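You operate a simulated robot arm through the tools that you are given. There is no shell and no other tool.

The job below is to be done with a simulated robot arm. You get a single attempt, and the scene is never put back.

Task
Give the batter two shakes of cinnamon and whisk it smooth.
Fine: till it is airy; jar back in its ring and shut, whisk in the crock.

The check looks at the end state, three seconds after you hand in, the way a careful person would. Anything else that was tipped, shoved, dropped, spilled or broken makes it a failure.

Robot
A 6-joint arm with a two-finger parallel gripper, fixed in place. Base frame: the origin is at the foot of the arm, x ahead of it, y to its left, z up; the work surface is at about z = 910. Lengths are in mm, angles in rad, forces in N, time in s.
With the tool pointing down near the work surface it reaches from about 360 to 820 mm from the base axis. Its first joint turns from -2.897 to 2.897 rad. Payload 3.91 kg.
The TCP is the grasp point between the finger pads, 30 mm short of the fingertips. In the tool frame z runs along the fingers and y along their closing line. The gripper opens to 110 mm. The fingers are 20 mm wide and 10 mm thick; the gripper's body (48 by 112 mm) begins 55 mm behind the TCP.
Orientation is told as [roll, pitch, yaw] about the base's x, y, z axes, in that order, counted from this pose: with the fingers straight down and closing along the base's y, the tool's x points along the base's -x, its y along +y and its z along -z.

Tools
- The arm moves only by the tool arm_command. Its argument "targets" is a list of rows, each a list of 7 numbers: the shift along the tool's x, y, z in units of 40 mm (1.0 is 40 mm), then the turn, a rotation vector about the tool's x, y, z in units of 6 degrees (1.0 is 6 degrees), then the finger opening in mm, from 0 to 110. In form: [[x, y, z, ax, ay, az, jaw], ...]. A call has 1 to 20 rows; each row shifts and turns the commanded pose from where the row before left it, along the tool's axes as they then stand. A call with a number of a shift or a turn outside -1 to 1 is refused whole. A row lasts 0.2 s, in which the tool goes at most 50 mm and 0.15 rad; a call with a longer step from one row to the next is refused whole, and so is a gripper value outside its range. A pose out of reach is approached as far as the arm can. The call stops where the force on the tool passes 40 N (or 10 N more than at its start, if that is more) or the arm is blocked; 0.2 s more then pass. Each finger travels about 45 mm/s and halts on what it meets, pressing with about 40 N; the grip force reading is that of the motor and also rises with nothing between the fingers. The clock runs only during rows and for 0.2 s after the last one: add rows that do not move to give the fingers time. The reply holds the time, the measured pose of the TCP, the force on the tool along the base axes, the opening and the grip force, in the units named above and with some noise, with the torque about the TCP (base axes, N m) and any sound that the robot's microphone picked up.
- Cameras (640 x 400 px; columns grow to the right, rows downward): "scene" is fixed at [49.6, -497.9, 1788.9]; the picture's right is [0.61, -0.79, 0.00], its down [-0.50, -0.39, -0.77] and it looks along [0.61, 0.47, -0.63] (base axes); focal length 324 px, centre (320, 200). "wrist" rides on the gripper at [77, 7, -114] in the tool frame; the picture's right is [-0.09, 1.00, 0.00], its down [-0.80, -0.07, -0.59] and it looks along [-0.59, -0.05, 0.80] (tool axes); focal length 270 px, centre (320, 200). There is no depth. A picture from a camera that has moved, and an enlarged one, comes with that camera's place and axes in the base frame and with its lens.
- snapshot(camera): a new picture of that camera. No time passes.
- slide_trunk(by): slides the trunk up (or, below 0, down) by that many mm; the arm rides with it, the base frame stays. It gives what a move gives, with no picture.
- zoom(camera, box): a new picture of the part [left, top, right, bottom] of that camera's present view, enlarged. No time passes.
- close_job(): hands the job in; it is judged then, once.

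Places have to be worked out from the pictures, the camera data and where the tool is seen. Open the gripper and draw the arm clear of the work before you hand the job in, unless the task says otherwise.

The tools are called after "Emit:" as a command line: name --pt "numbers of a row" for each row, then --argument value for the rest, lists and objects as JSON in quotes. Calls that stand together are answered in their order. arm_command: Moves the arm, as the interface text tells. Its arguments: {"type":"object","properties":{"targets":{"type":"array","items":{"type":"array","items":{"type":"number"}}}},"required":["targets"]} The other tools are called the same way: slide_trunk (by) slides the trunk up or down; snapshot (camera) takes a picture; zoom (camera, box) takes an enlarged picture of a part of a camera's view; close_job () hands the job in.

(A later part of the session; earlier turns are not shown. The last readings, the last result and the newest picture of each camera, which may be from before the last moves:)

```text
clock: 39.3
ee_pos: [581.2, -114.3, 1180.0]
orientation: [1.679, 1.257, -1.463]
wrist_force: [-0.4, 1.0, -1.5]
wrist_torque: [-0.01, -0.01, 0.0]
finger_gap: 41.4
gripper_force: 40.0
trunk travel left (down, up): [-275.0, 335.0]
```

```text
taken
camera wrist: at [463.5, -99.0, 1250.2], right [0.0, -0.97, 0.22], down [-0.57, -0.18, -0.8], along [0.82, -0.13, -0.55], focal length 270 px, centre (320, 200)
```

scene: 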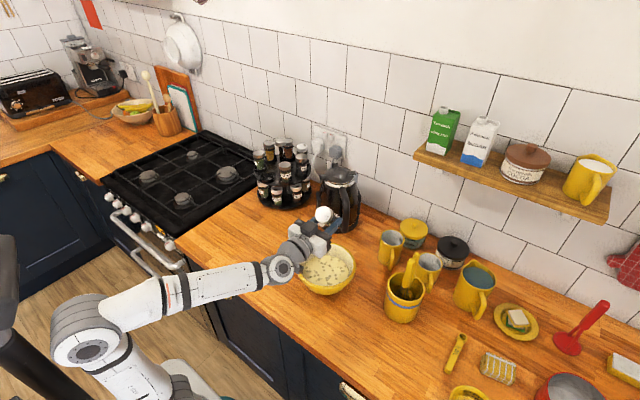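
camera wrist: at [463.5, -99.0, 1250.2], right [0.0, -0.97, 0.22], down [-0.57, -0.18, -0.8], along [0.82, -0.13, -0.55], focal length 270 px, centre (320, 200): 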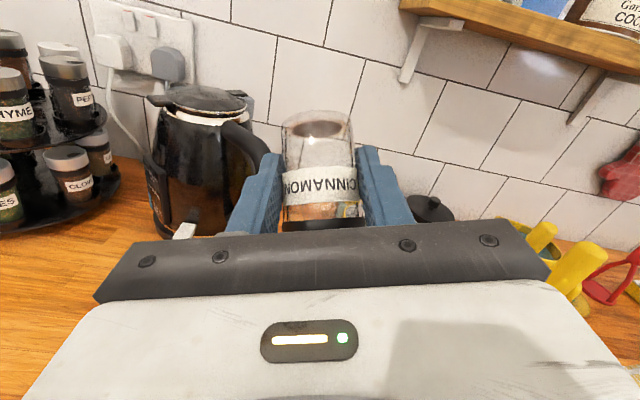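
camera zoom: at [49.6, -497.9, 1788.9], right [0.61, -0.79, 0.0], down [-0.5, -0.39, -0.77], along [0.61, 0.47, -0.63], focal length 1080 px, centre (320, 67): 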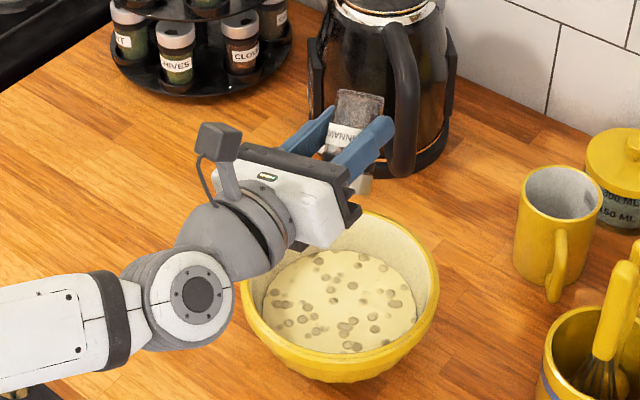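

The jar is nearly inverted with no sound or fall yet. I finish the last 18° of roll, then raise the tool's pitch 18° so that the jar is closer to upside down.

Emit:
arm_command --pt "0 0 0 0 0 1 30" --pt "0 0 0 0 0 1 30" --pt "0 0 0 0 0 1 30" --pt "0 0 0 0 1 0 30" --pt "0 0 0 0 1 0 30" --pt "0 0 0 0 1 0 30" --pt "0 0 0 0 0 0 30"

Emit:
zoom --camera "scene" --box '[240, 180, 400, 300]'

Emit:
snapshot --camera "wrist"

```text
clock: 40.9
ee_pos: [582.7, -113.4, 1181.7]
orientation: [-3.141, 1.222, 0.007]
wrist_force: [0.2, 0.3, -1.4]
wrist_torque: [0.02, 0.02, 0.02]
finger_gap: 41.1
gripper_force: 40.1
trunk travel left (down, up): [-275.0, 335.0]
```

```text
3.33 times, centred on (320, 240) of scene
camera zoom: at [49.6, -497.9, 1788.9], right [0.61, -0.79, 0.0], down [-0.5, -0.39, -0.77], along [0.61, 0.47, -0.63], focal length 1080 px, centre (320, 67)
```

zoom: 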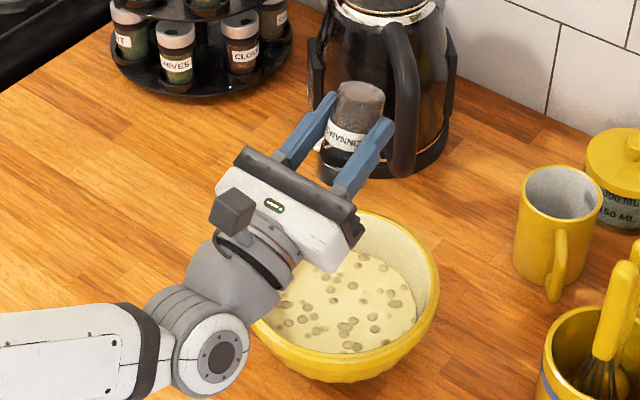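

```text
taken
camera wrist: at [447.8, -122.4, 1212.7], right [0.03, -1.0, -0.08], down [-0.29, 0.07, -0.96], along [0.96, 0.06, -0.28], focal length 270 px, centre (320, 200)
```

wrist: 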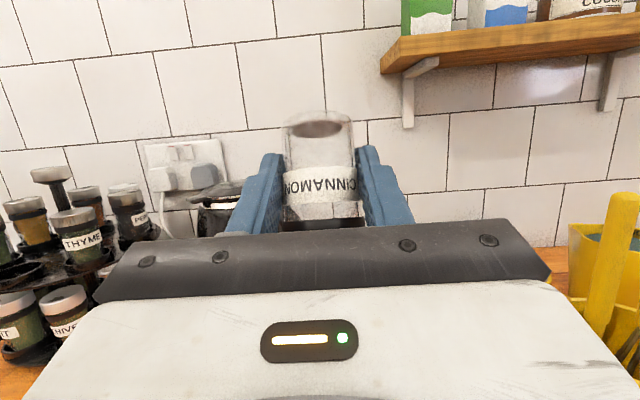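

The jar is now about 20° from fully inverted, over the bowl. I lower it gently 40 mm and check for anything falling.

Emit:
arm_command --pt "-0.12 0 -0.043 0 0 0 30" --pt "-0.235 0 -0.086 0 0 0 30" --pt "-0.235 0 -0.086 0 0 0 30" --pt "-0.235 0 -0.086 0 0 0 30" --pt "-0.12 0 -0.043 0 0 0 30" --pt "0 0 0 0 0 0 30"

Emit:
zoom --camera "scene" --box '[260, 180, 400, 300]'

Emit:
zoom --camera "wrist" --box '[240, 90, 400, 240]'

```text
clock: 42.3
ee_pos: [581.3, -114.9, 1140.6]
orientation: [-3.142, 1.223, 0.003]
wrist_force: [0.8, 0.9, -2.4]
wrist_torque: [0.01, -0.04, 0.02]
finger_gap: 41.5
gripper_force: 40.1
trunk travel left (down, up): [-275.0, 335.0]
```

```text
3.33 times, centred on (330, 240) of scene
camera zoom: at [49.6, -497.9, 1788.9], right [0.61, -0.79, 0.0], down [-0.5, -0.39, -0.77], along [0.61, 0.47, -0.63], focal length 1080 px, centre (287, 67)
```

zoom: 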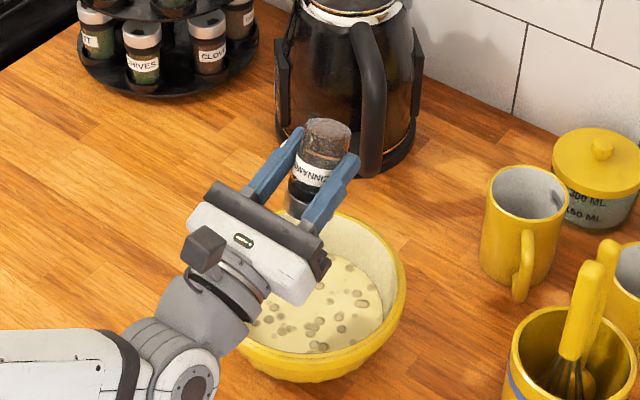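

```text
2.67 times, centred on (320, 165) of wrist
camera zoom: at [448.0, -123.7, 1172.8], right [0.03, -1.0, -0.08], down [-0.29, 0.07, -0.96], along [0.96, 0.06, -0.28], focal length 721 px, centre (320, 293)
```

zoom: 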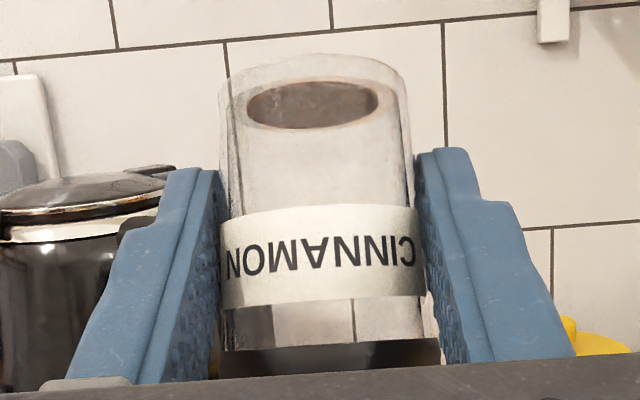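

No fall from tilting alone. I give the first single shake: one quick 40 mm down-and-up stroke, then hold and observe.

Emit:
arm_command --pt "-0.94 0 -0.342 0 0 0 30" --pt "0.94 0 0.342 0 0 0 30" --pt "0 0 0 0 0 0 30"

Emit:
zoom --camera "scene" --box '[260, 180, 400, 300]'

Emit:
zoom --camera "wrist" --box '[240, 90, 400, 240]'

```text
clock: 43.1
ee_pos: [579.9, -114.6, 1141.6]
orientation: [3.143, 1.224, 0.003]
wrist_force: [-0.6, -0.6, -1.1]
wrist_torque: [0.0, 0.06, 0.01]
finger_gap: 41.3
gripper_force: 39.6
trunk travel left (down, up): [-275.0, 335.0]
```

```text
3.33 times, centred on (330, 240) of scene
camera zoom: at [49.6, -497.9, 1788.9], right [0.61, -0.79, 0.0], down [-0.5, -0.39, -0.77], along [0.61, 0.47, -0.63], focal length 1080 px, centre (287, 67)
```

zoom: 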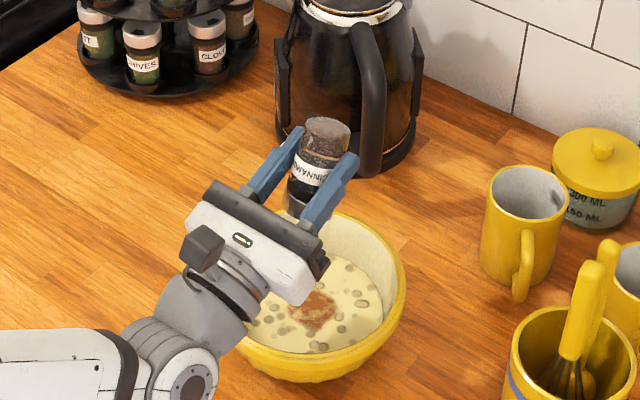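

```text
2.67 times, centred on (320, 165) of wrist
camera zoom: at [447.3, -123.1, 1173.8], right [0.03, -1.0, -0.08], down [-0.29, 0.07, -0.96], along [0.96, 0.06, -0.28], focal length 721 px, centre (320, 293)
```

zoom: 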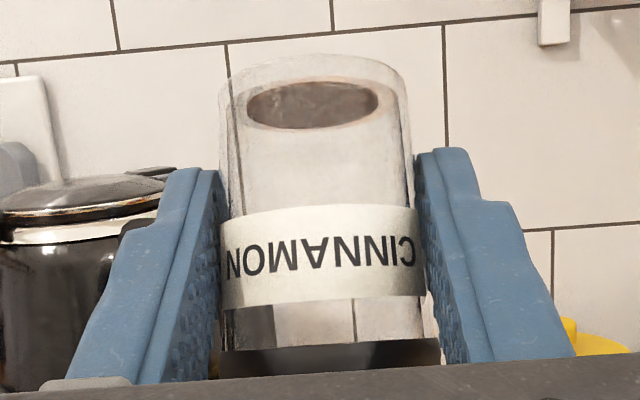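

A brown patch of cinnamon appeared on the batter: the first stroke dispensed. I zoom closely to judge how much before the second one.

Emit:
zoom --camera "scene" --box '[305, 250, 355, 290]'

```text
10.00 times, centred on (330, 270) of scene
camera zoom: at [49.6, -497.9, 1788.9], right [0.61, -0.79, 0.0], down [-0.5, -0.39, -0.77], along [0.61, 0.47, -0.63], focal length 3239 px, centre (220, -500)
```

zoom: 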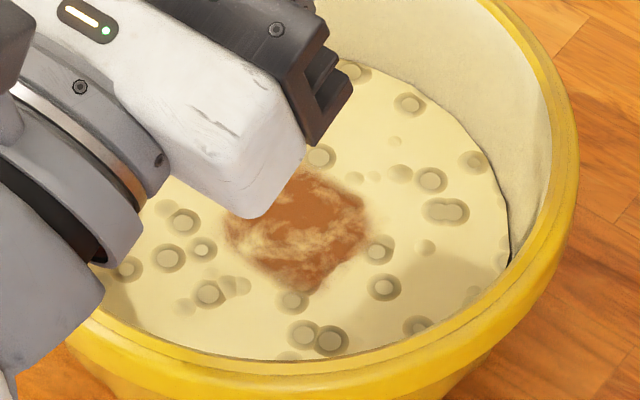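

One patch from one stroke. I now give the second identical shake.

Emit:
arm_command --pt "-0.94 0 -0.342 0 0 0 30" --pt "0.94 0 0.342 0 0 0 30" --pt "0 0 0 0 0 0 30"

Emit:
zoom --camera "scene" --box '[305, 250, 355, 290]'

```text
clock: 43.9
ee_pos: [578.1, -113.7, 1140.2]
orientation: [3.142, 1.224, 0.004]
wrist_force: [-0.3, -0.2, -0.8]
wrist_torque: [-0.01, 0.03, 0.01]
finger_gap: 41.1
gripper_force: 40.2
trunk travel left (down, up): [-275.0, 335.0]
```

```text
10.00 times, centred on (330, 270) of scene
camera zoom: at [49.6, -497.9, 1788.9], right [0.61, -0.79, 0.0], down [-0.5, -0.39, -0.77], along [0.61, 0.47, -0.63], focal length 3239 px, centre (220, -500)
```

zoom: 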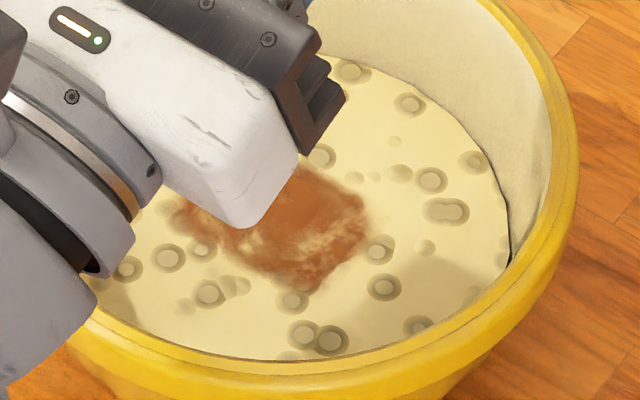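

The patch has grown by a second overlapping dusting: two shakes given. I raise gently by 40 mm, with the same ramp that earlier dispensed nothing, then pitch back to level.

Emit:
arm_command --pt "0.12 0 0.043 0 0 0 30" --pt "0.235 0 0.086 0 0 0 30" --pt "0.235 0 0.086 0 0 0 30" --pt "0.235 0 0.086 0 0 0 30" --pt "0.12 0 0.043 0 0 0 30" --pt "0 0 0 0 -1 0 30" --pt "0 0 0 0 -1 0 30" --pt "0 0 0 0 -1 0 30" --pt "0 0 0 0 0 -1 30" --pt "0 0 0 0 0 -1 30" --pt "0 0 0 0 0 -1 30" --pt "0 0 0 0 0 -1 30" --pt "0 0 0 0 0 -1 30" --pt "0 0 0 0 0 -1 30" --pt "0 0 0 0 0 -1 30" --pt "0 0 0 0 0 -1 30" --pt "0 0 0 0 0 -1 30" --pt "0 0 0 0 0 -1 30" --pt "0 0 0 0 0 -1 30" --pt "0 0 0 0 0 -1 30"

Emit:
zoom --camera "scene" --box '[290, 230, 370, 290]'

```text
clock: 48.1
ee_pos: [582.6, -112.4, 1179.5]
orientation: [1.605, 0.314, -1.553]
wrist_force: [0.3, 0.5, -1.9]
wrist_torque: [0.01, 0.0, -0.01]
finger_gap: 41.2
gripper_force: 39.6
trunk travel left (down, up): [-275.0, 335.0]
```

```text
6.67 times, centred on (330, 260) of scene
camera zoom: at [49.6, -497.9, 1788.9], right [0.61, -0.79, 0.0], down [-0.5, -0.39, -0.77], along [0.61, 0.47, -0.63], focal length 2159 px, centre (253, -200)
```

zoom: 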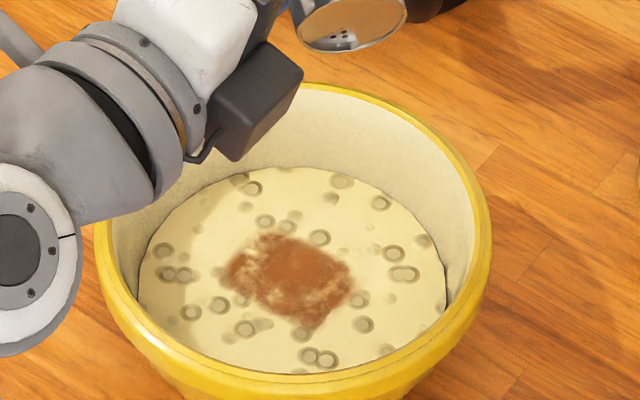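

The patch holds at two overlapping dustings and the jar is coming back. I roll the remaining 108° back to upright and pitch down 42° to the grasp attitude.

Emit:
arm_command --pt "0 0 0 0 0 -1 30" --pt "0 0 0 0 0 -1 30" --pt "0 0 0 0 0 -1 30" --pt "0 0 0 0 0 -1 30" --pt "0 0 0 0 0 -1 30" --pt "0 0 0 0 0 -1 30" --pt "0 0 0 0 0 -1 30" --pt "0 0 0 0 0 -1 30" --pt "0 0 0 0 0 -1 30" --pt "0 0 0 0 0 -1 30" --pt "0 0 0 0 0 -1 30" --pt "0 0 0 0 0 -1 30" --pt "0 0 0 0 0 -1 30" --pt "0 0 0 0 0 -1 30" --pt "0 0 0 0 0 -1 30" --pt "0 0 0 0 0 -1 30" --pt "0 0 0 0 0 -1 30" --pt "0 0 0 0 0 -1 30" --pt "0 0 0 0 0 0 30"

Emit:
arm_command --pt "0 0 0 0 1 0 30" --pt "0 0 0 0 1 0 30" --pt "0 0 0 0 1 0 30" --pt "0 0 0 0 1 0 30" --pt "0 0 0 0 1 0 30" --pt "0 0 0 0 1 0 30" --pt "0 0 0 0 1 0 30" --pt "0 0 0 0 0 0 30"

Emit:
snapshot --camera "scene"

Emit:
snapshot --camera "wrist"

```text
clock: 52.1
ee_pos: [581.9, -115.8, 1178.8]
orientation: [-3.103, -1.54, 3.105]
wrist_force: [-0.6, 0.4, -2.2]
wrist_torque: [0.01, 0.02, 0.01]
finger_gap: 40.9
gripper_force: 39.6
trunk travel left (down, up): [-275.0, 335.0]
```

```text
clock: 53.9
ee_pos: [579.6, -114.4, 1181.1]
orientation: [0.0, -0.869, 0.003]
wrist_force: [0.2, 0.5, -1.6]
wrist_torque: [0.04, 0.02, 0.03]
finger_gap: 41.0
gripper_force: 39.9
trunk travel left (down, up): [-275.0, 335.0]
```

```text
taken
```

scene: 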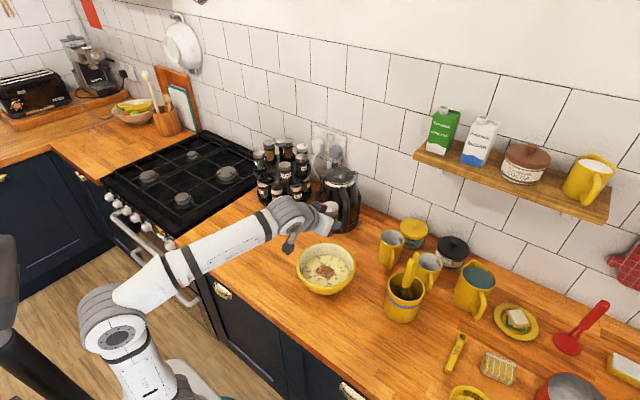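

```text
taken
camera wrist: at [443.0, -109.0, 1194.7], right [0.05, 1.0, 0.07], down [0.06, -0.07, 1.0], along [1.0, -0.05, -0.07], focal length 270 px, centre (320, 200)
```

wrist: 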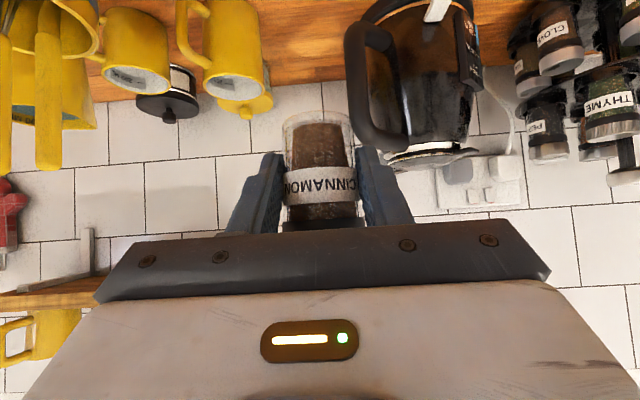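

The jar is upright again and still holds its powder. I carry it back to its old free spot on the counter, where I can twist the lid shut from above.

Emit:
arm_command --pt "0.0475 0.874 -0.056 0 0 0 30" --pt "0.0475 0.874 -0.056 0 0 0 30" --pt "0.0475 0.874 -0.056 0 0 0 30" --pt "0.0475 0.874 -0.056 0 0 0 30" --pt "0.0475 0.874 -0.056 0 0 0 30" --pt "0.0475 0.874 -0.056 0 0 0 30" --pt "0.0475 0.874 -0.056 0 0 0 30" --pt "0.716 0 0.605 0 0 0 30" --pt "0.716 0 0.605 0 0 0 30" --pt "0.716 0 0.605 0 0 0 30" --pt "0.716 0 0.605 0 0 0 30" --pt "0.716 0 0.605 0 0 0 30" --pt "0 0 0 0 0 0 30"

Emit:
snapshot --camera "wrist"

```text
clock: 56.7
ee_pos: [560.3, 130.0, 990.7]
orientation: [-0.001, -0.871, 0.003]
wrist_force: [-0.5, -0.9, -1.3]
wrist_torque: [0.0, 0.03, -0.01]
finger_gap: 41.3
gripper_force: 40.5
trunk travel left (down, up): [-275.0, 335.0]
```

```text
taken
camera wrist: at [422.1, 135.7, 1003.1], right [0.05, 1.0, 0.07], down [0.06, -0.07, 1.0], along [1.0, -0.05, -0.06], focal length 270 px, centre (320, 200)
```

wrist: 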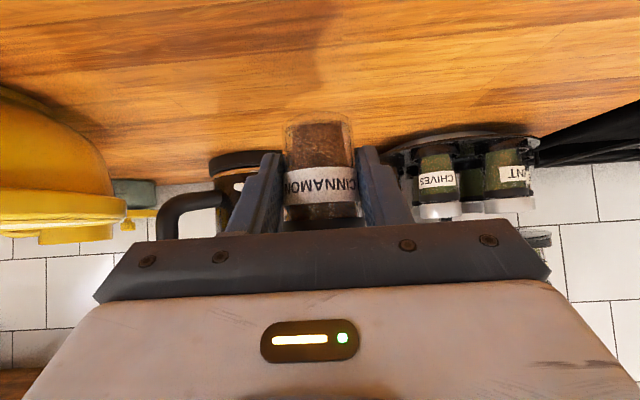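

About 41 mm remain to the original grasp height (TCP z≈949.6). I lower 36 mm and then creep down to light contact.

Emit:
arm_command --pt "0.344 0 0.29 0 0 0 30" --pt "0.344 0 0.29 0 0 0 30" --pt "0.0287 0 0.0242 0 0 0 30" --pt "0.0287 0 0.0242 0 0 0 30" --pt "0.0287 0 0.0242 0 0 0 30" --pt "0 0 0 0 0 0 30"

```text
clock: 58.1
ee_pos: [559.9, 130.6, 951.0]
orientation: [-0.001, -0.871, 0.003]
wrist_force: [-0.3, 0.0, -1.2]
wrist_torque: [-0.02, 0.02, 0.0]
finger_gap: 41.0
gripper_force: 40.1
trunk travel left (down, up): [-275.0, 335.0]
```

Force is still only the jar's weight (−1.2 N), so it isn't touching yet. I creep down further in 1 mm steps.

Emit:
arm_command --pt "0.0191 0 0.0161 0 0 0 30" --pt "0.0191 0 0.0161 0 0 0 30" --pt "0 0 0 0 0 0 30"

```text
clock: 58.9
ee_pos: [559.5, 130.7, 950.4]
orientation: [0.001, -0.87, 0.003]
wrist_force: [0.1, -0.5, -0.6]
wrist_torque: [-0.01, 0.01, -0.01]
finger_gap: 41.1
gripper_force: 40.0
trunk travel left (down, up): [-275.0, 335.0]
```

Emit:
arm_command --pt "0.0191 0 0.0161 0 0 0 30" --pt "0 0 0 0 0 0 30"

Emit:
zoom --camera "scene" --box '[220, 210, 300, 260]'

```text
clock: 59.5
ee_pos: [560.8, 130.7, 949.9]
orientation: [0.002, -0.871, 0.003]
wrist_force: [-0.2, 0.3, -1.7]
wrist_torque: [-0.04, 0.02, 0.0]
finger_gap: 41.1
gripper_force: 40.0
trunk travel left (down, up): [-275.0, 335.0]
```

```text
8.00 times, centred on (260, 235) of scene
camera zoom: at [49.6, -497.9, 1788.9], right [0.61, -0.79, 0.0], down [-0.5, -0.39, -0.77], along [0.61, 0.47, -0.63], focal length 2591 px, centre (800, -80)
```

zoom: 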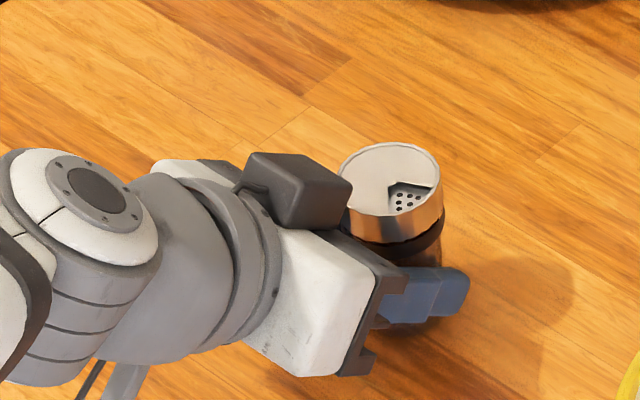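

Still carrying only the jar's weight; the readings have about 1 mm of noise. I creep down two more millimetres and watch for upward force.

Emit:
arm_command --pt "0.0191 0 0.0161 0 0 0 30" --pt "0.0191 0 0.0161 0 0 0 30" --pt "0 0 0 0 0 0 30"

```text
clock: 60.3
ee_pos: [558.9, 130.8, 950.1]
orientation: [0.001, -0.875, 0.004]
wrist_force: [-2.2, 1.4, 15.0]
wrist_torque: [-0.07, 0.11, -0.02]
finger_gap: 41.4
gripper_force: 40.5
trunk travel left (down, up): [-275.0, 335.0]
```

Firm contact now (15 N). I ease off 1 mm and open the fingers to release the jar.

Emit:
arm_command --pt "-0.0191 0 -0.0161 0 0 0 30" --pt "0 0 0 0 0 0 44" --pt "0 0 0 0 0 0 60" --pt "0 0 0 0 0 0 80" --pt "0 0 0 0 0 0 80"

Emit:
snapshot --camera "wrist"

```text
clock: 61.5
ee_pos: [559.3, 130.8, 949.5]
orientation: [0.001, -0.872, 0.003]
wrist_force: [0.5, 0.2, 0.7]
wrist_torque: [0.0, 0.0, -0.01]
finger_gap: 79.9
gripper_force: 0.0
trunk travel left (down, up): [-275.0, 335.0]
```

```text
taken
camera wrist: at [422.4, 135.9, 962.7], right [0.05, 1.0, 0.07], down [0.06, -0.07, 1.0], along [1.0, -0.05, -0.06], focal length 270 px, centre (320, 200)
```

wrist: 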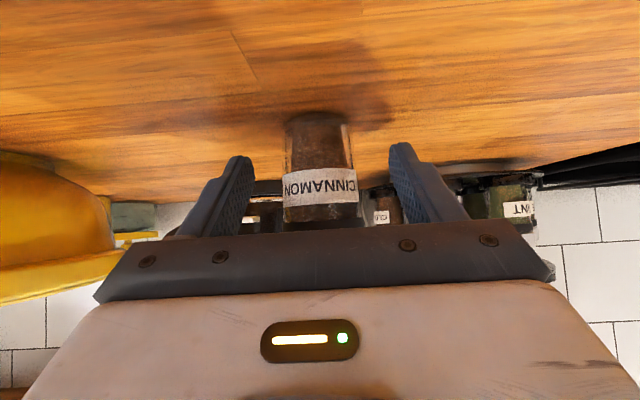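

The jar stands free and upright. I back out along the tool axis, rise, and turn the tool straight down for a top grasp of the lid.

Emit:
arm_command --pt "0 0 -0.9 0 0 0 80" --pt "0 0 -0.9 0 0 0 80" --pt "0 0 -0.9 0 0 0 80" --pt "-0.764 0 -0.645 0 0 0 80" --pt "-0.764 0 -0.645 0 0 0 80" --pt "-0.764 0 -0.645 0 0 0 80" --pt "0 0 0 0 1 0 80" --pt "0 0 0 0 1 0 80" --pt "0 0 0 0 1 0 80" --pt "0 0 0 0 1 0 80" --pt "0 0 0 0 1 0 80" --pt "0 0 0 0 1 0 80" --pt "0 0 0 0 1 0 80" --pt "0 0 0 0 1 0 80" --pt "0 0 0 0 0.33 0 80" --pt "0 0 0 0 0 0 80"

Emit:
snapshot --camera "wrist"

Emit:
zoom --camera "scene" --box '[252, 220, 292, 260]'

```text
clock: 64.9
ee_pos: [477.4, 129.3, 1137.8]
orientation: [0.0, 0.002, 0.004]
wrist_force: [-0.4, 0.1, 0.3]
wrist_torque: [-0.02, -0.02, -0.02]
finger_gap: 79.9
gripper_force: 0.1
trunk travel left (down, up): [-275.0, 335.0]
```

```text
taken
camera wrist: at [401.1, 135.5, 1252.1], right [0.08, 1.0, 0.0], down [0.8, -0.07, 0.59], along [0.59, -0.05, -0.81], focal length 270 px, centre (320, 200)
```

wrist: 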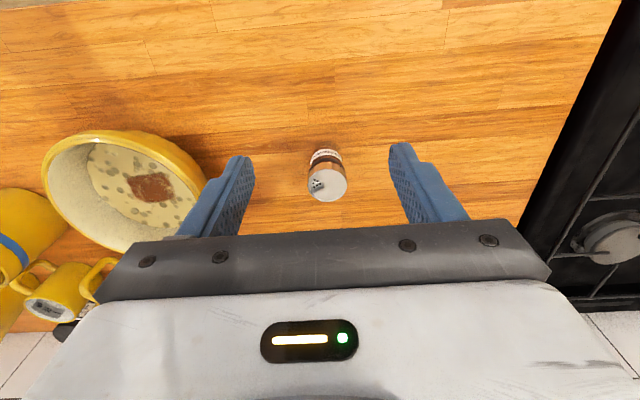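

```text
10.00 times, centred on (272, 240) of scene
camera zoom: at [49.6, -497.9, 1788.9], right [0.61, -0.79, 0.0], down [-0.5, -0.39, -0.77], along [0.61, 0.47, -0.63], focal length 3239 px, centre (800, -200)
```

zoom: 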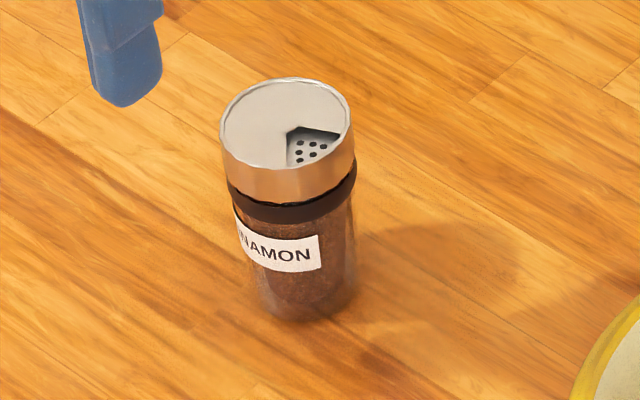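

The lid still shows its holes; the jar's axis is at about (569, 130.6), with the lid from z≈977 to 994. I move over it and pre-turn the tool −42° so I have room to twist clockwise (seen from above).

Emit:
arm_command --pt "-0.763 0.011 0 0 0 0 80" --pt "-0.763 0.011 0 0 0 0 80" --pt "-0.763 0.011 0 0 0 0 80" --pt "0 0 0 0 0 -1 80" --pt "0 0 0 0 0 -1 80" --pt "0 0 0 0 0 -1 80" --pt "0 0 0 0 0 -1 80" --pt "0 0 0 0 0 -1 80" --pt "0 0 0 0 0 -1 80" --pt "0 0 0 0 0 -1 80" --pt "0 0 0.9 0 0 0 70" --pt "0 0 0.9 0 0 0 70" --pt "0 0 0 0 0 0 70"

Emit:
zoom --camera "scene" --box '[230, 180, 310, 260]'

Emit:
snapshot --camera "wrist"

```text
clock: 67.7
ee_pos: [570.1, 132.4, 1061.8]
orientation: [0.0, 0.0, 0.738]
wrist_force: [-0.2, -0.5, -0.9]
wrist_torque: [-0.02, 0.01, -0.01]
finger_gap: 70.1
gripper_force: 0.0
trunk travel left (down, up): [-275.0, 335.0]
```

```text
5.00 times, centred on (270, 220) of scene
camera zoom: at [49.6, -497.9, 1788.9], right [0.61, -0.79, 0.0], down [-0.5, -0.39, -0.77], along [0.61, 0.47, -0.63], focal length 1619 px, centre (570, 100)
```

zoom: 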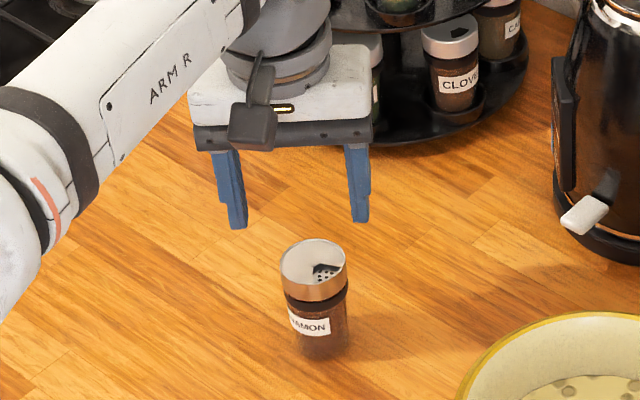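

```text
taken
camera wrist: at [508.8, 85.2, 1175.5], right [-0.6, 0.8, 0.0], down [0.64, 0.49, 0.59], along [0.47, 0.36, -0.8], focal length 270 px, centre (320, 200)
```

wrist: 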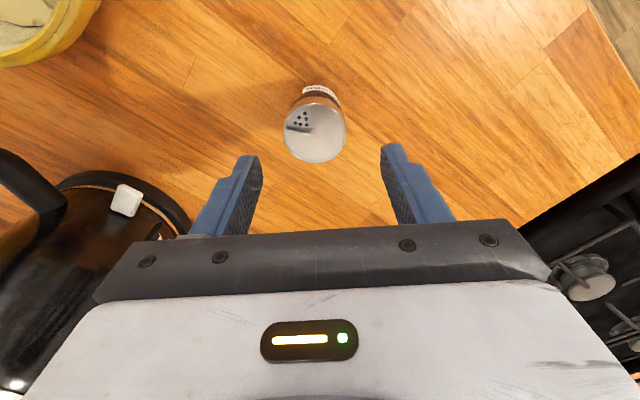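

The lid is at about (570, 129.5) and the tool is nearly over it. I shift 2 mm, and descend so the fingertips come to z≈980, beside the lid only and above the dark band.

Emit:
arm_command --pt "0.034 -0.037 0.6 0 0 0 70" --pt "0 0 0.6 0 0 0 70" --pt "0 0 0.09 0 0 0 70" --pt "0 0 0 0 0 0 70"

Emit:
zoom --camera "scene" --box '[230, 190, 310, 260]'

Emit:
zoom --camera "wrist" --box '[220, 120, 420, 240]'

```text
clock: 68.7
ee_pos: [569.4, 129.5, 1011.6]
orientation: [0.0, -0.002, 0.737]
wrist_force: [0.6, 0.3, 0.3]
wrist_torque: [0.0, -0.01, 0.03]
finger_gap: 70.0
gripper_force: 0.1
trunk travel left (down, up): [-275.0, 335.0]
```

```text
5.71 times, centred on (270, 225) of scene
camera zoom: at [49.6, -497.9, 1788.9], right [0.61, -0.79, 0.0], down [-0.5, -0.39, -0.77], along [0.61, 0.47, -0.63], focal length 1851 px, centre (606, 57)
```

zoom: 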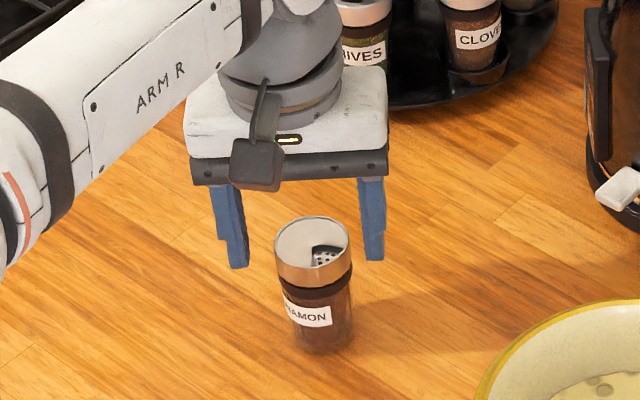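

```text
3.20 times, centred on (320, 180) of wrist
camera zoom: at [507.0, 82.0, 1125.8], right [-0.6, 0.8, 0.0], down [0.64, 0.49, 0.59], along [0.47, 0.36, -0.8], focal length 865 px, centre (320, 264)
```

zoom: 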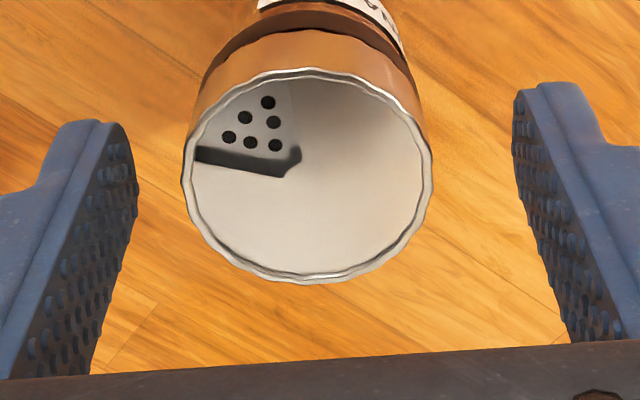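

The lid is centred within 2 mm between the fingers; the open 60° wedge with its six holes is clear. I shift 1.5 mm and close on the lid.

Emit:
arm_command --pt "0 -0.037 0 0 0 0 60" --pt "0 0 0 0 0 0 50" --pt "0 0 0 0 0 0 40" --pt "0 0 0 0 0 0 34" --pt "0 0 0 0 0 0 34"

Emit:
zoom --camera "scene" --box '[230, 190, 310, 260]'

Emit:
zoom --camera "wrist" --box '[220, 120, 420, 240]'

```text
clock: 69.9
ee_pos: [570.6, 128.3, 1013.1]
orientation: [-0.001, 0.001, 0.737]
wrist_force: [0.0, -0.4, -0.3]
wrist_torque: [-0.05, 0.03, -0.01]
finger_gap: 45.4
gripper_force: 40.3
trunk travel left (down, up): [-275.0, 335.0]
```

```text
5.71 times, centred on (270, 225) of scene
camera zoom: at [49.6, -497.9, 1788.9], right [0.61, -0.79, 0.0], down [-0.5, -0.39, -0.77], along [0.61, 0.47, -0.63], focal length 1851 px, centre (606, 57)
```

zoom: 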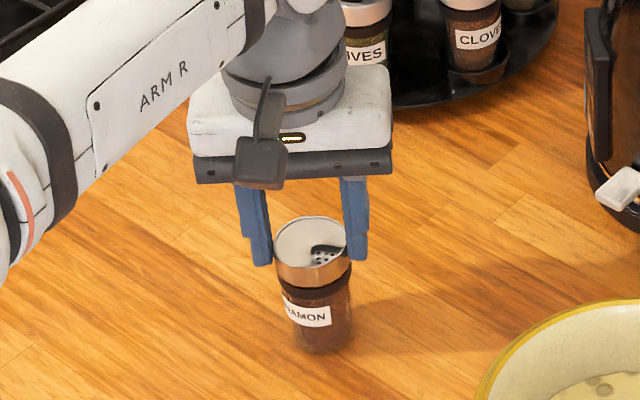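

```text
3.20 times, centred on (320, 180) of wrist
camera zoom: at [508.6, 80.7, 1126.6], right [-0.6, 0.8, 0.0], down [0.64, 0.49, 0.59], along [0.47, 0.36, -0.8], focal length 865 px, centre (320, 264)
```

zoom: 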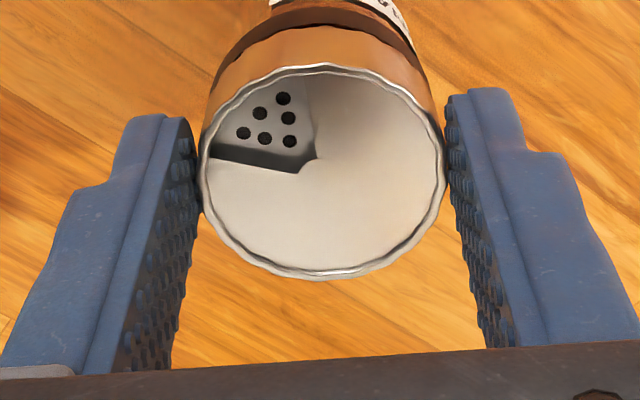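

The lid is gripped (45.4 mm). I press down lightly for friction under the jar and twist 30° clockwise, then look at whether the lid turns relative to the label.

Emit:
arm_command --pt "0 0 0.05 0 0 0 34" --pt "0 0 0 0 0 1 34" --pt "0 0 0 0 0 1 34" --pt "0 0 0 0 0 1 34" --pt "0 0 0 0 0 1 34" --pt "0 0 0 0 0 1 34" --pt "0 0 0 0 0 0 34"

Emit:
zoom --camera "scene" --box '[230, 190, 310, 260]'

Emit:
zoom --camera "wrist" --box '[220, 120, 420, 240]'

```text
clock: 71.5
ee_pos: [569.9, 129.0, 1012.9]
orientation: [-0.001, 0.0, 0.213]
wrist_force: [1.2, 5.9, 15.3]
wrist_torque: [0.37, -0.15, -0.03]
finger_gap: 45.6
gripper_force: 40.3
trunk travel left (down, up): [-275.0, 335.0]
```

```text
5.71 times, centred on (270, 225) of scene
camera zoom: at [49.6, -497.9, 1788.9], right [0.61, -0.79, 0.0], down [-0.5, -0.39, -0.77], along [0.61, 0.47, -0.63], focal length 1851 px, centre (606, 57)
```

zoom: 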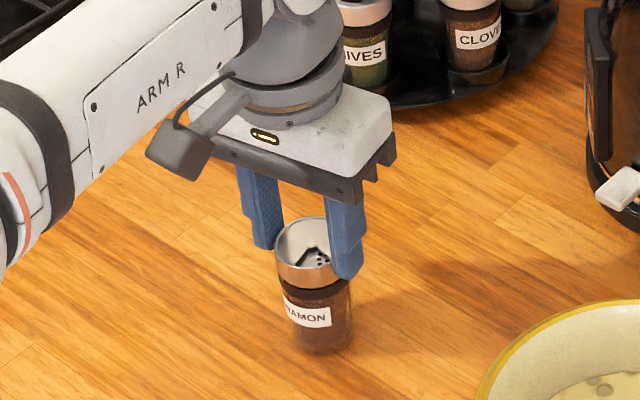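

```text
3.20 times, centred on (320, 180) of wrist
camera zoom: at [492.3, 118.5, 1126.0], right [-0.12, 0.99, 0.0], down [0.8, 0.1, 0.6], along [0.59, 0.07, -0.8], focal length 865 px, centre (320, 264)
```

zoom: 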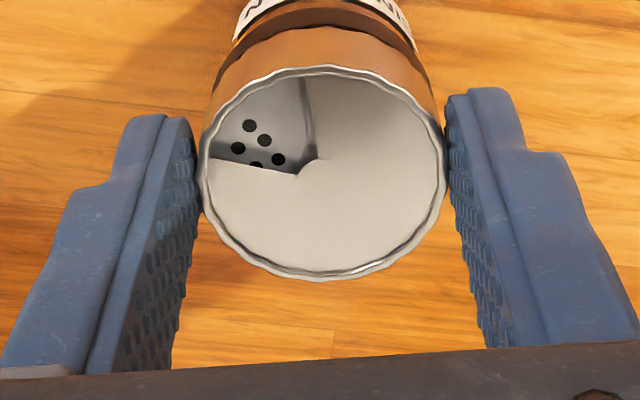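

The lid turns while the jar and label stay put: the holes are sliding under the plate. I turn another 42°.

Emit:
arm_command --pt "0 0 0 0 0 1 34" --pt "0 0 0 0 0 1 34" --pt "0 0 0 0 0 1 34" --pt "0 0 0 0 0 1 34" --pt "0 0 0 0 0 1 34" --pt "0 0 0 0 0 1 34" --pt "0 0 0 0 0 1 34" --pt "0 0 0 0 0 0 34"

Emit:
zoom --camera "scene" --box '[230, 190, 310, 260]'

Emit:
zoom --camera "wrist" --box '[220, 120, 420, 240]'

```text
clock: 73.3
ee_pos: [569.2, 127.5, 1011.3]
orientation: [-0.002, 0.001, -0.522]
wrist_force: [0.7, 1.5, 2.9]
wrist_torque: [0.07, -0.07, 0.04]
finger_gap: 45.4
gripper_force: 40.2
trunk travel left (down, up): [-275.0, 335.0]
```

```text
5.71 times, centred on (270, 225) of scene
camera zoom: at [49.6, -497.9, 1788.9], right [0.61, -0.79, 0.0], down [-0.5, -0.39, -0.77], along [0.61, 0.47, -0.63], focal length 1851 px, centre (606, 57)
```

zoom: 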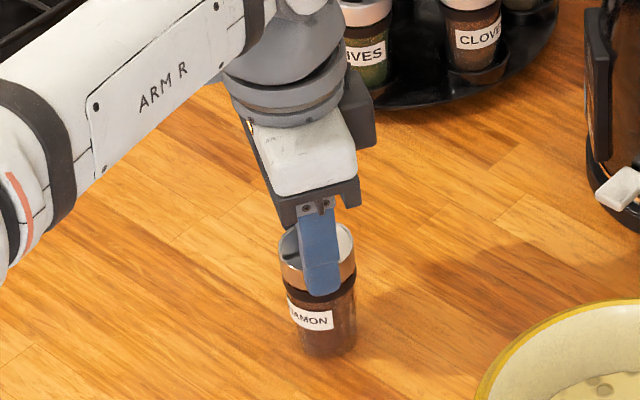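

```text
3.20 times, centred on (320, 180) of wrist
camera zoom: at [506.2, 171.4, 1126.1], right [0.57, 0.82, 0.0], down [0.66, -0.46, 0.59], along [0.49, -0.34, -0.8], focal length 865 px, centre (320, 264)
```

zoom: 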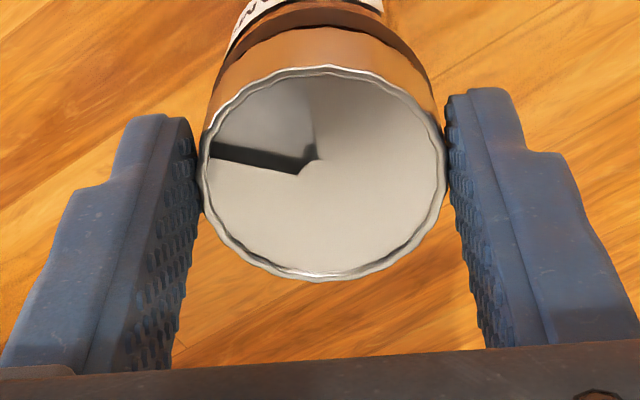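

No holes show in the wedge any more; the lid looks shut. I add another 12° to be certain it is at its stop and compare with the label.

Emit:
arm_command --pt "0 0 0.02 0 0 1 34" --pt "0 0 0 0 0 1 34" --pt "0 0 0 0 0 0 34"

Emit:
zoom --camera "scene" --box '[230, 190, 310, 260]'

Emit:
zoom --camera "wrist" --box '[220, 100, 420, 240]'

```text
clock: 74.1
ee_pos: [569.5, 128.1, 1012.1]
orientation: [0.0, 0.0, -0.73]
wrist_force: [3.7, 1.4, 10.3]
wrist_torque: [0.06, -0.32, 0.07]
finger_gap: 45.7
gripper_force: 39.7
trunk travel left (down, up): [-275.0, 335.0]
```

```text
5.71 times, centred on (270, 225) of scene
camera zoom: at [49.6, -497.9, 1788.9], right [0.61, -0.79, 0.0], down [-0.5, -0.39, -0.77], along [0.61, 0.47, -0.63], focal length 1851 px, centre (606, 57)
```

zoom: 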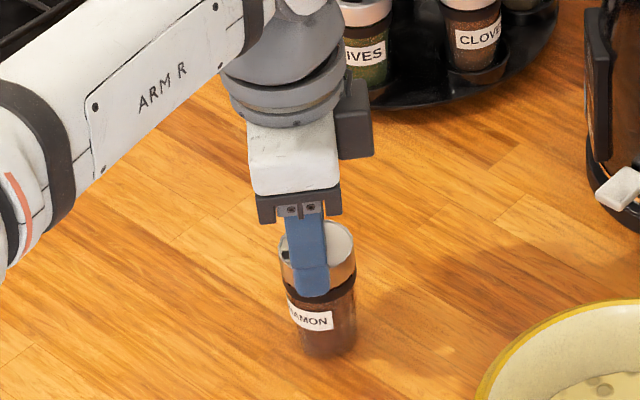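

```text
2.86 times, centred on (320, 170) of wrist
camera zoom: at [516.4, 183.8, 1126.0], right [0.73, 0.68, 0.0], down [0.55, -0.59, 0.59], along [0.41, -0.43, -0.8], focal length 772 px, centre (320, 286)
```

zoom: 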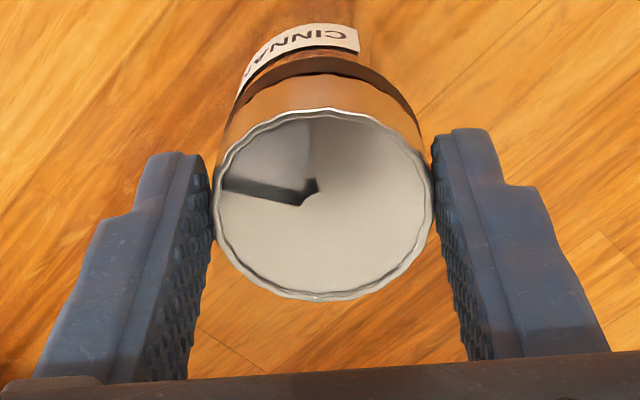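

The label hasn't moved in the scene view, so the lid has turned about 84° over the jar and is fully shut. I ease off the press, open the fingers, and rise clear.

Emit:
arm_command --pt "0 0 -0.03 0 0 0 34" --pt "0 0 0 0 0 0 50" --pt "0 0 0 0 0 0 66" --pt "0 0 0 0 0 0 76" --pt "0 0 -0.5 0 0 0 76" --pt "0 0 -1 0 0 0 76" --pt "0 0 -1 0 0 0 76" --pt "0 0 -1 0 0 0 76" --pt "0 0 0 0 0 0 76"

Emit:
snapshot --camera "wrist"

Emit:
zoom --camera "scene" --box '[252, 220, 292, 260]'

```text
clock: 76.1
ee_pos: [569.6, 128.8, 1152.6]
orientation: [-0.001, 0.0, -0.73]
wrist_force: [0.7, 0.0, 0.0]
wrist_torque: [0.0, -0.03, -0.04]
finger_gap: 75.9
gripper_force: 0.1
trunk travel left (down, up): [-275.0, 335.0]
```

```text
taken
camera wrist: at [517.1, 184.1, 1267.2], right [0.73, 0.68, 0.0], down [0.55, -0.59, 0.59], along [0.41, -0.43, -0.8], focal length 270 px, centre (320, 200)
```

wrist: 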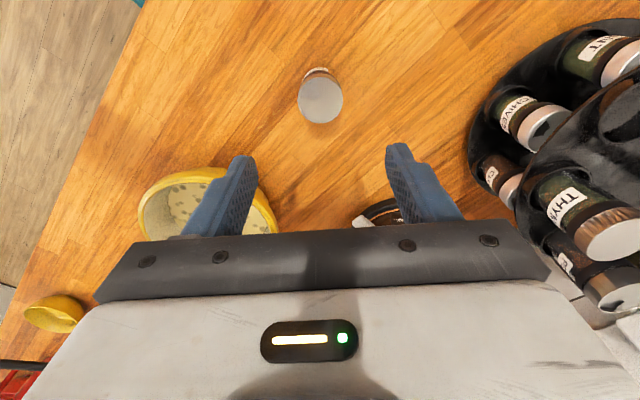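

```text
10.00 times, centred on (272, 240) of scene
camera zoom: at [49.6, -497.9, 1788.9], right [0.61, -0.79, 0.0], down [-0.5, -0.39, -0.77], along [0.61, 0.47, -0.63], focal length 3239 px, centre (800, -200)
```

zoom: 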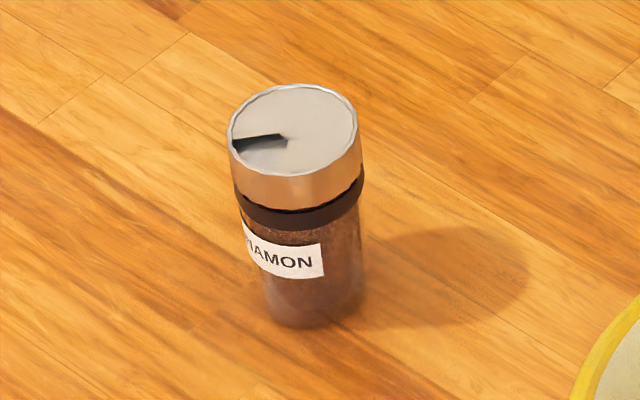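

The cinnamon jar is shut (plain plate in the wedge) and stands at about (570, 128.5). I now turn the tool back to yaw 0, pitch to 40° below horizontal, and go to the standoff for the side grasp.

Emit:
arm_command --pt "0 0 0 0 0 -1 80" --pt "0 0 0 0 0 -1 80" --pt "0 0 0 0 0 -1 80" --pt "0 0 0 0 0 -1 80" --pt "0 0 0 0 0 -1 80" --pt "0 0 0 0 0 -1 80" --pt "0 0 0 0 0 -0.97 80" --pt "0 0 0 0 -1 0 80" --pt "0 0 0 0 -1 0 80" --pt "0 0 0 0 -1 0 80" --pt "0 0 0 0 -1 0 80" --pt "0 0 0 0 -1 0 80" --pt "0 0 0 0 -1 0 80" --pt "0 0 0 0 -1 0 80" --pt "0 0 0 0 -1 0 80" --pt "0 0 0 0 -0.33 0 80" --pt "0 0 0 0 0 0 80"

Emit:
arm_command --pt "0.685 0 -0.81 0 0 0 80" --pt "0.685 0 -0.81 0 0 0 80" --pt "0.654 0 0.5525 0 0 0 80" --pt "0.654 0 0.5525 0 0 0 80" --pt "0.654 0 0.5525 0 0 0 80" --pt "0.654 0 0.5525 0 0 0 80" --pt "0 0 0 0 0 0 80"

Emit:
snapshot --camera "wrist"

```text
clock: 79.7
ee_pos: [569.3, 129.9, 1152.6]
orientation: [0.0, -0.874, 0.0]
wrist_force: [0.7, -0.7, -0.1]
wrist_torque: [0.01, 0.0, 0.0]
finger_gap: 80.1
gripper_force: 0.0
trunk travel left (down, up): [-275.0, 335.0]
```

```text
clock: 81.3
ee_pos: [485.1, 124.3, 1014.5]
orientation: [-0.001, -0.87, -0.002]
wrist_force: [0.6, 0.0, -0.1]
wrist_torque: [-0.02, 0.01, 0.04]
finger_gap: 79.9
gripper_force: 0.1
trunk travel left (down, up): [-275.0, 335.0]
```

```text
taken
camera wrist: at [348.5, 130.0, 1029.0], right [0.06, 1.0, 0.07], down [0.06, -0.07, 1.0], along [1.0, -0.05, -0.06], focal length 270 px, centre (320, 200)
```

wrist: 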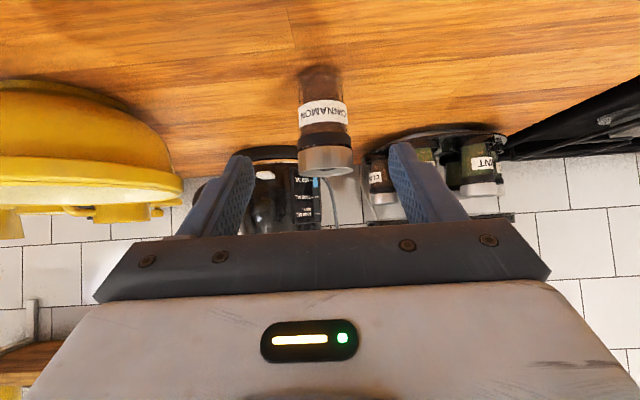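

The jar sits 4 mm to the left of the finger midline, so I correct that while sliding in along the tool axis.

Emit:
arm_command --pt "0 0.035 0.825 0 0 0 80" --pt "0 0.035 0.825 0 0 0 80" --pt "0 0.035 0.825 0 0 0 80" --pt "0 0 0 0 0 0 80"

Emit:
snapshot --camera "wrist"

```text
clock: 82.3
ee_pos: [561.1, 130.9, 952.7]
orientation: [0.0, -0.87, 0.001]
wrist_force: [0.6, 0.5, 0.1]
wrist_torque: [0.02, -0.05, -0.01]
finger_gap: 80.1
gripper_force: 0.1
trunk travel left (down, up): [-275.0, 335.0]
```

```text
taken
camera wrist: at [424.6, 136.7, 966.0], right [0.06, 1.0, 0.07], down [0.06, -0.07, 1.0], along [1.0, -0.05, -0.06], focal length 270 px, centre (320, 200)
```

wrist: 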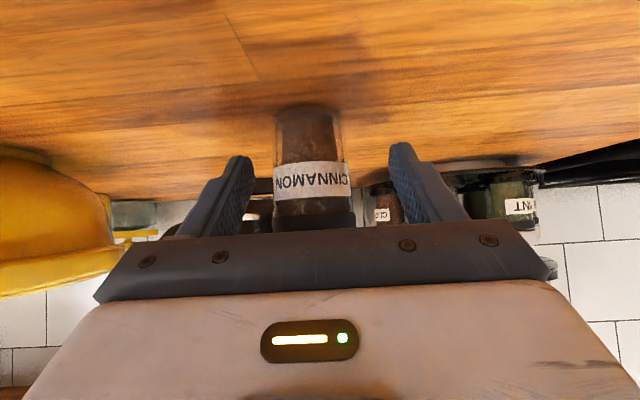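

Now the jar is about 4 mm to the right of the midline; I shift −3.5 mm in y and close on the body.

Emit:
arm_command --pt "0 -0.0875 0 0 0 0 80" --pt "0 0 0 0 0 0 66" --pt "0 0 0 0 0 0 52" --pt "0 0 0 0 0 0 42" --pt "0 0 0 0 0 0 34" --pt "0 0 0 0 0 0 30" --pt "0 0 0 0 0 0 30"

Emit:
zoom --camera "wrist" --box '[220, 80, 420, 240]'

```text
clock: 83.9
ee_pos: [561.0, 126.1, 951.5]
orientation: [0.0, -0.87, 0.0]
wrist_force: [0.1, 0.4, 1.4]
wrist_torque: [0.02, -0.02, -0.03]
finger_gap: 41.6
gripper_force: 39.6
trunk travel left (down, up): [-275.0, 335.0]
```

```text
2.50 times, centred on (320, 160) of wrist
camera zoom: at [424.1, 133.2, 966.1], right [0.06, 1.0, 0.07], down [0.06, -0.07, 1.0], along [1.0, -0.05, -0.06], focal length 676 px, centre (320, 300)
```

zoom: 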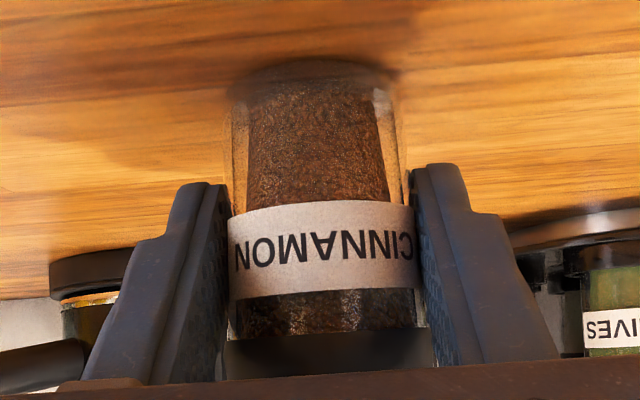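

Gripped again at 41.6 mm; the TCP sits ≈41.5 mm above the jar's base. I lift 200 mm and look toward the carousel.

Emit:
arm_command --pt "-0.38 0 -0.32 0 0 0 30" --pt "-0.764 0 -0.645 0 0 0 30" --pt "-0.764 0 -0.645 0 0 0 30" --pt "-0.764 0 -0.645 0 0 0 30" --pt "-0.764 0 -0.645 0 0 0 30" --pt "-0.38 0 -0.32 0 0 0 30" --pt "0 0 0 0 0 0 30"

Emit:
zoom --camera "wrist" --box '[350, 20, 550, 220]'

Emit:
zoom --camera "scene" --box '[240, 130, 330, 215]'

```text
clock: 85.5
ee_pos: [559.2, 126.5, 1151.6]
orientation: [0.001, -0.871, 0.0]
wrist_force: [0.4, 0.9, -0.9]
wrist_torque: [0.0, 0.0, 0.03]
finger_gap: 41.3
gripper_force: 39.6
trunk travel left (down, up): [-275.0, 335.0]
```

```text
2.00 times, centred on (450, 120) of wrist
camera zoom: at [422.6, 133.0, 1165.6], right [0.06, 1.0, 0.07], down [0.06, -0.07, 1.0], along [1.0, -0.05, -0.07], focal length 541 px, centre (60, 360)
```

zoom: 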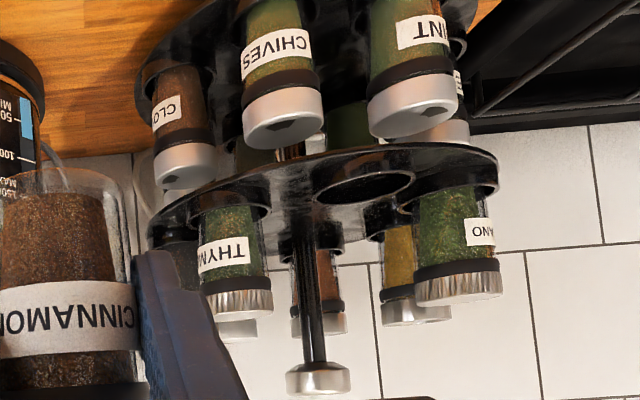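

```text
4.71 times, centred on (285, 172) of scene
camera zoom: at [49.6, -497.9, 1788.9], right [0.61, -0.79, 0.0], down [-0.5, -0.39, -0.77], along [0.61, 0.47, -0.63], focal length 1524 px, centre (485, 329)
```

zoom: 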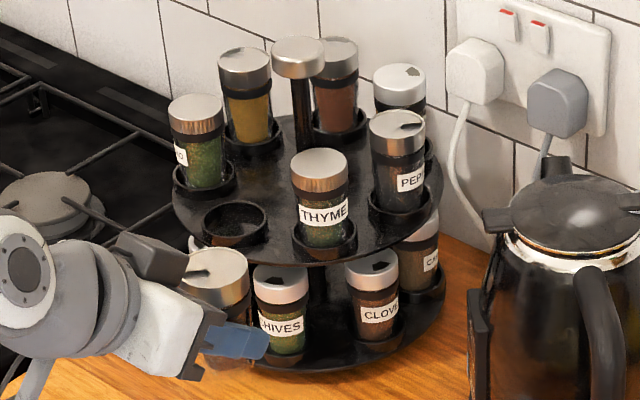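

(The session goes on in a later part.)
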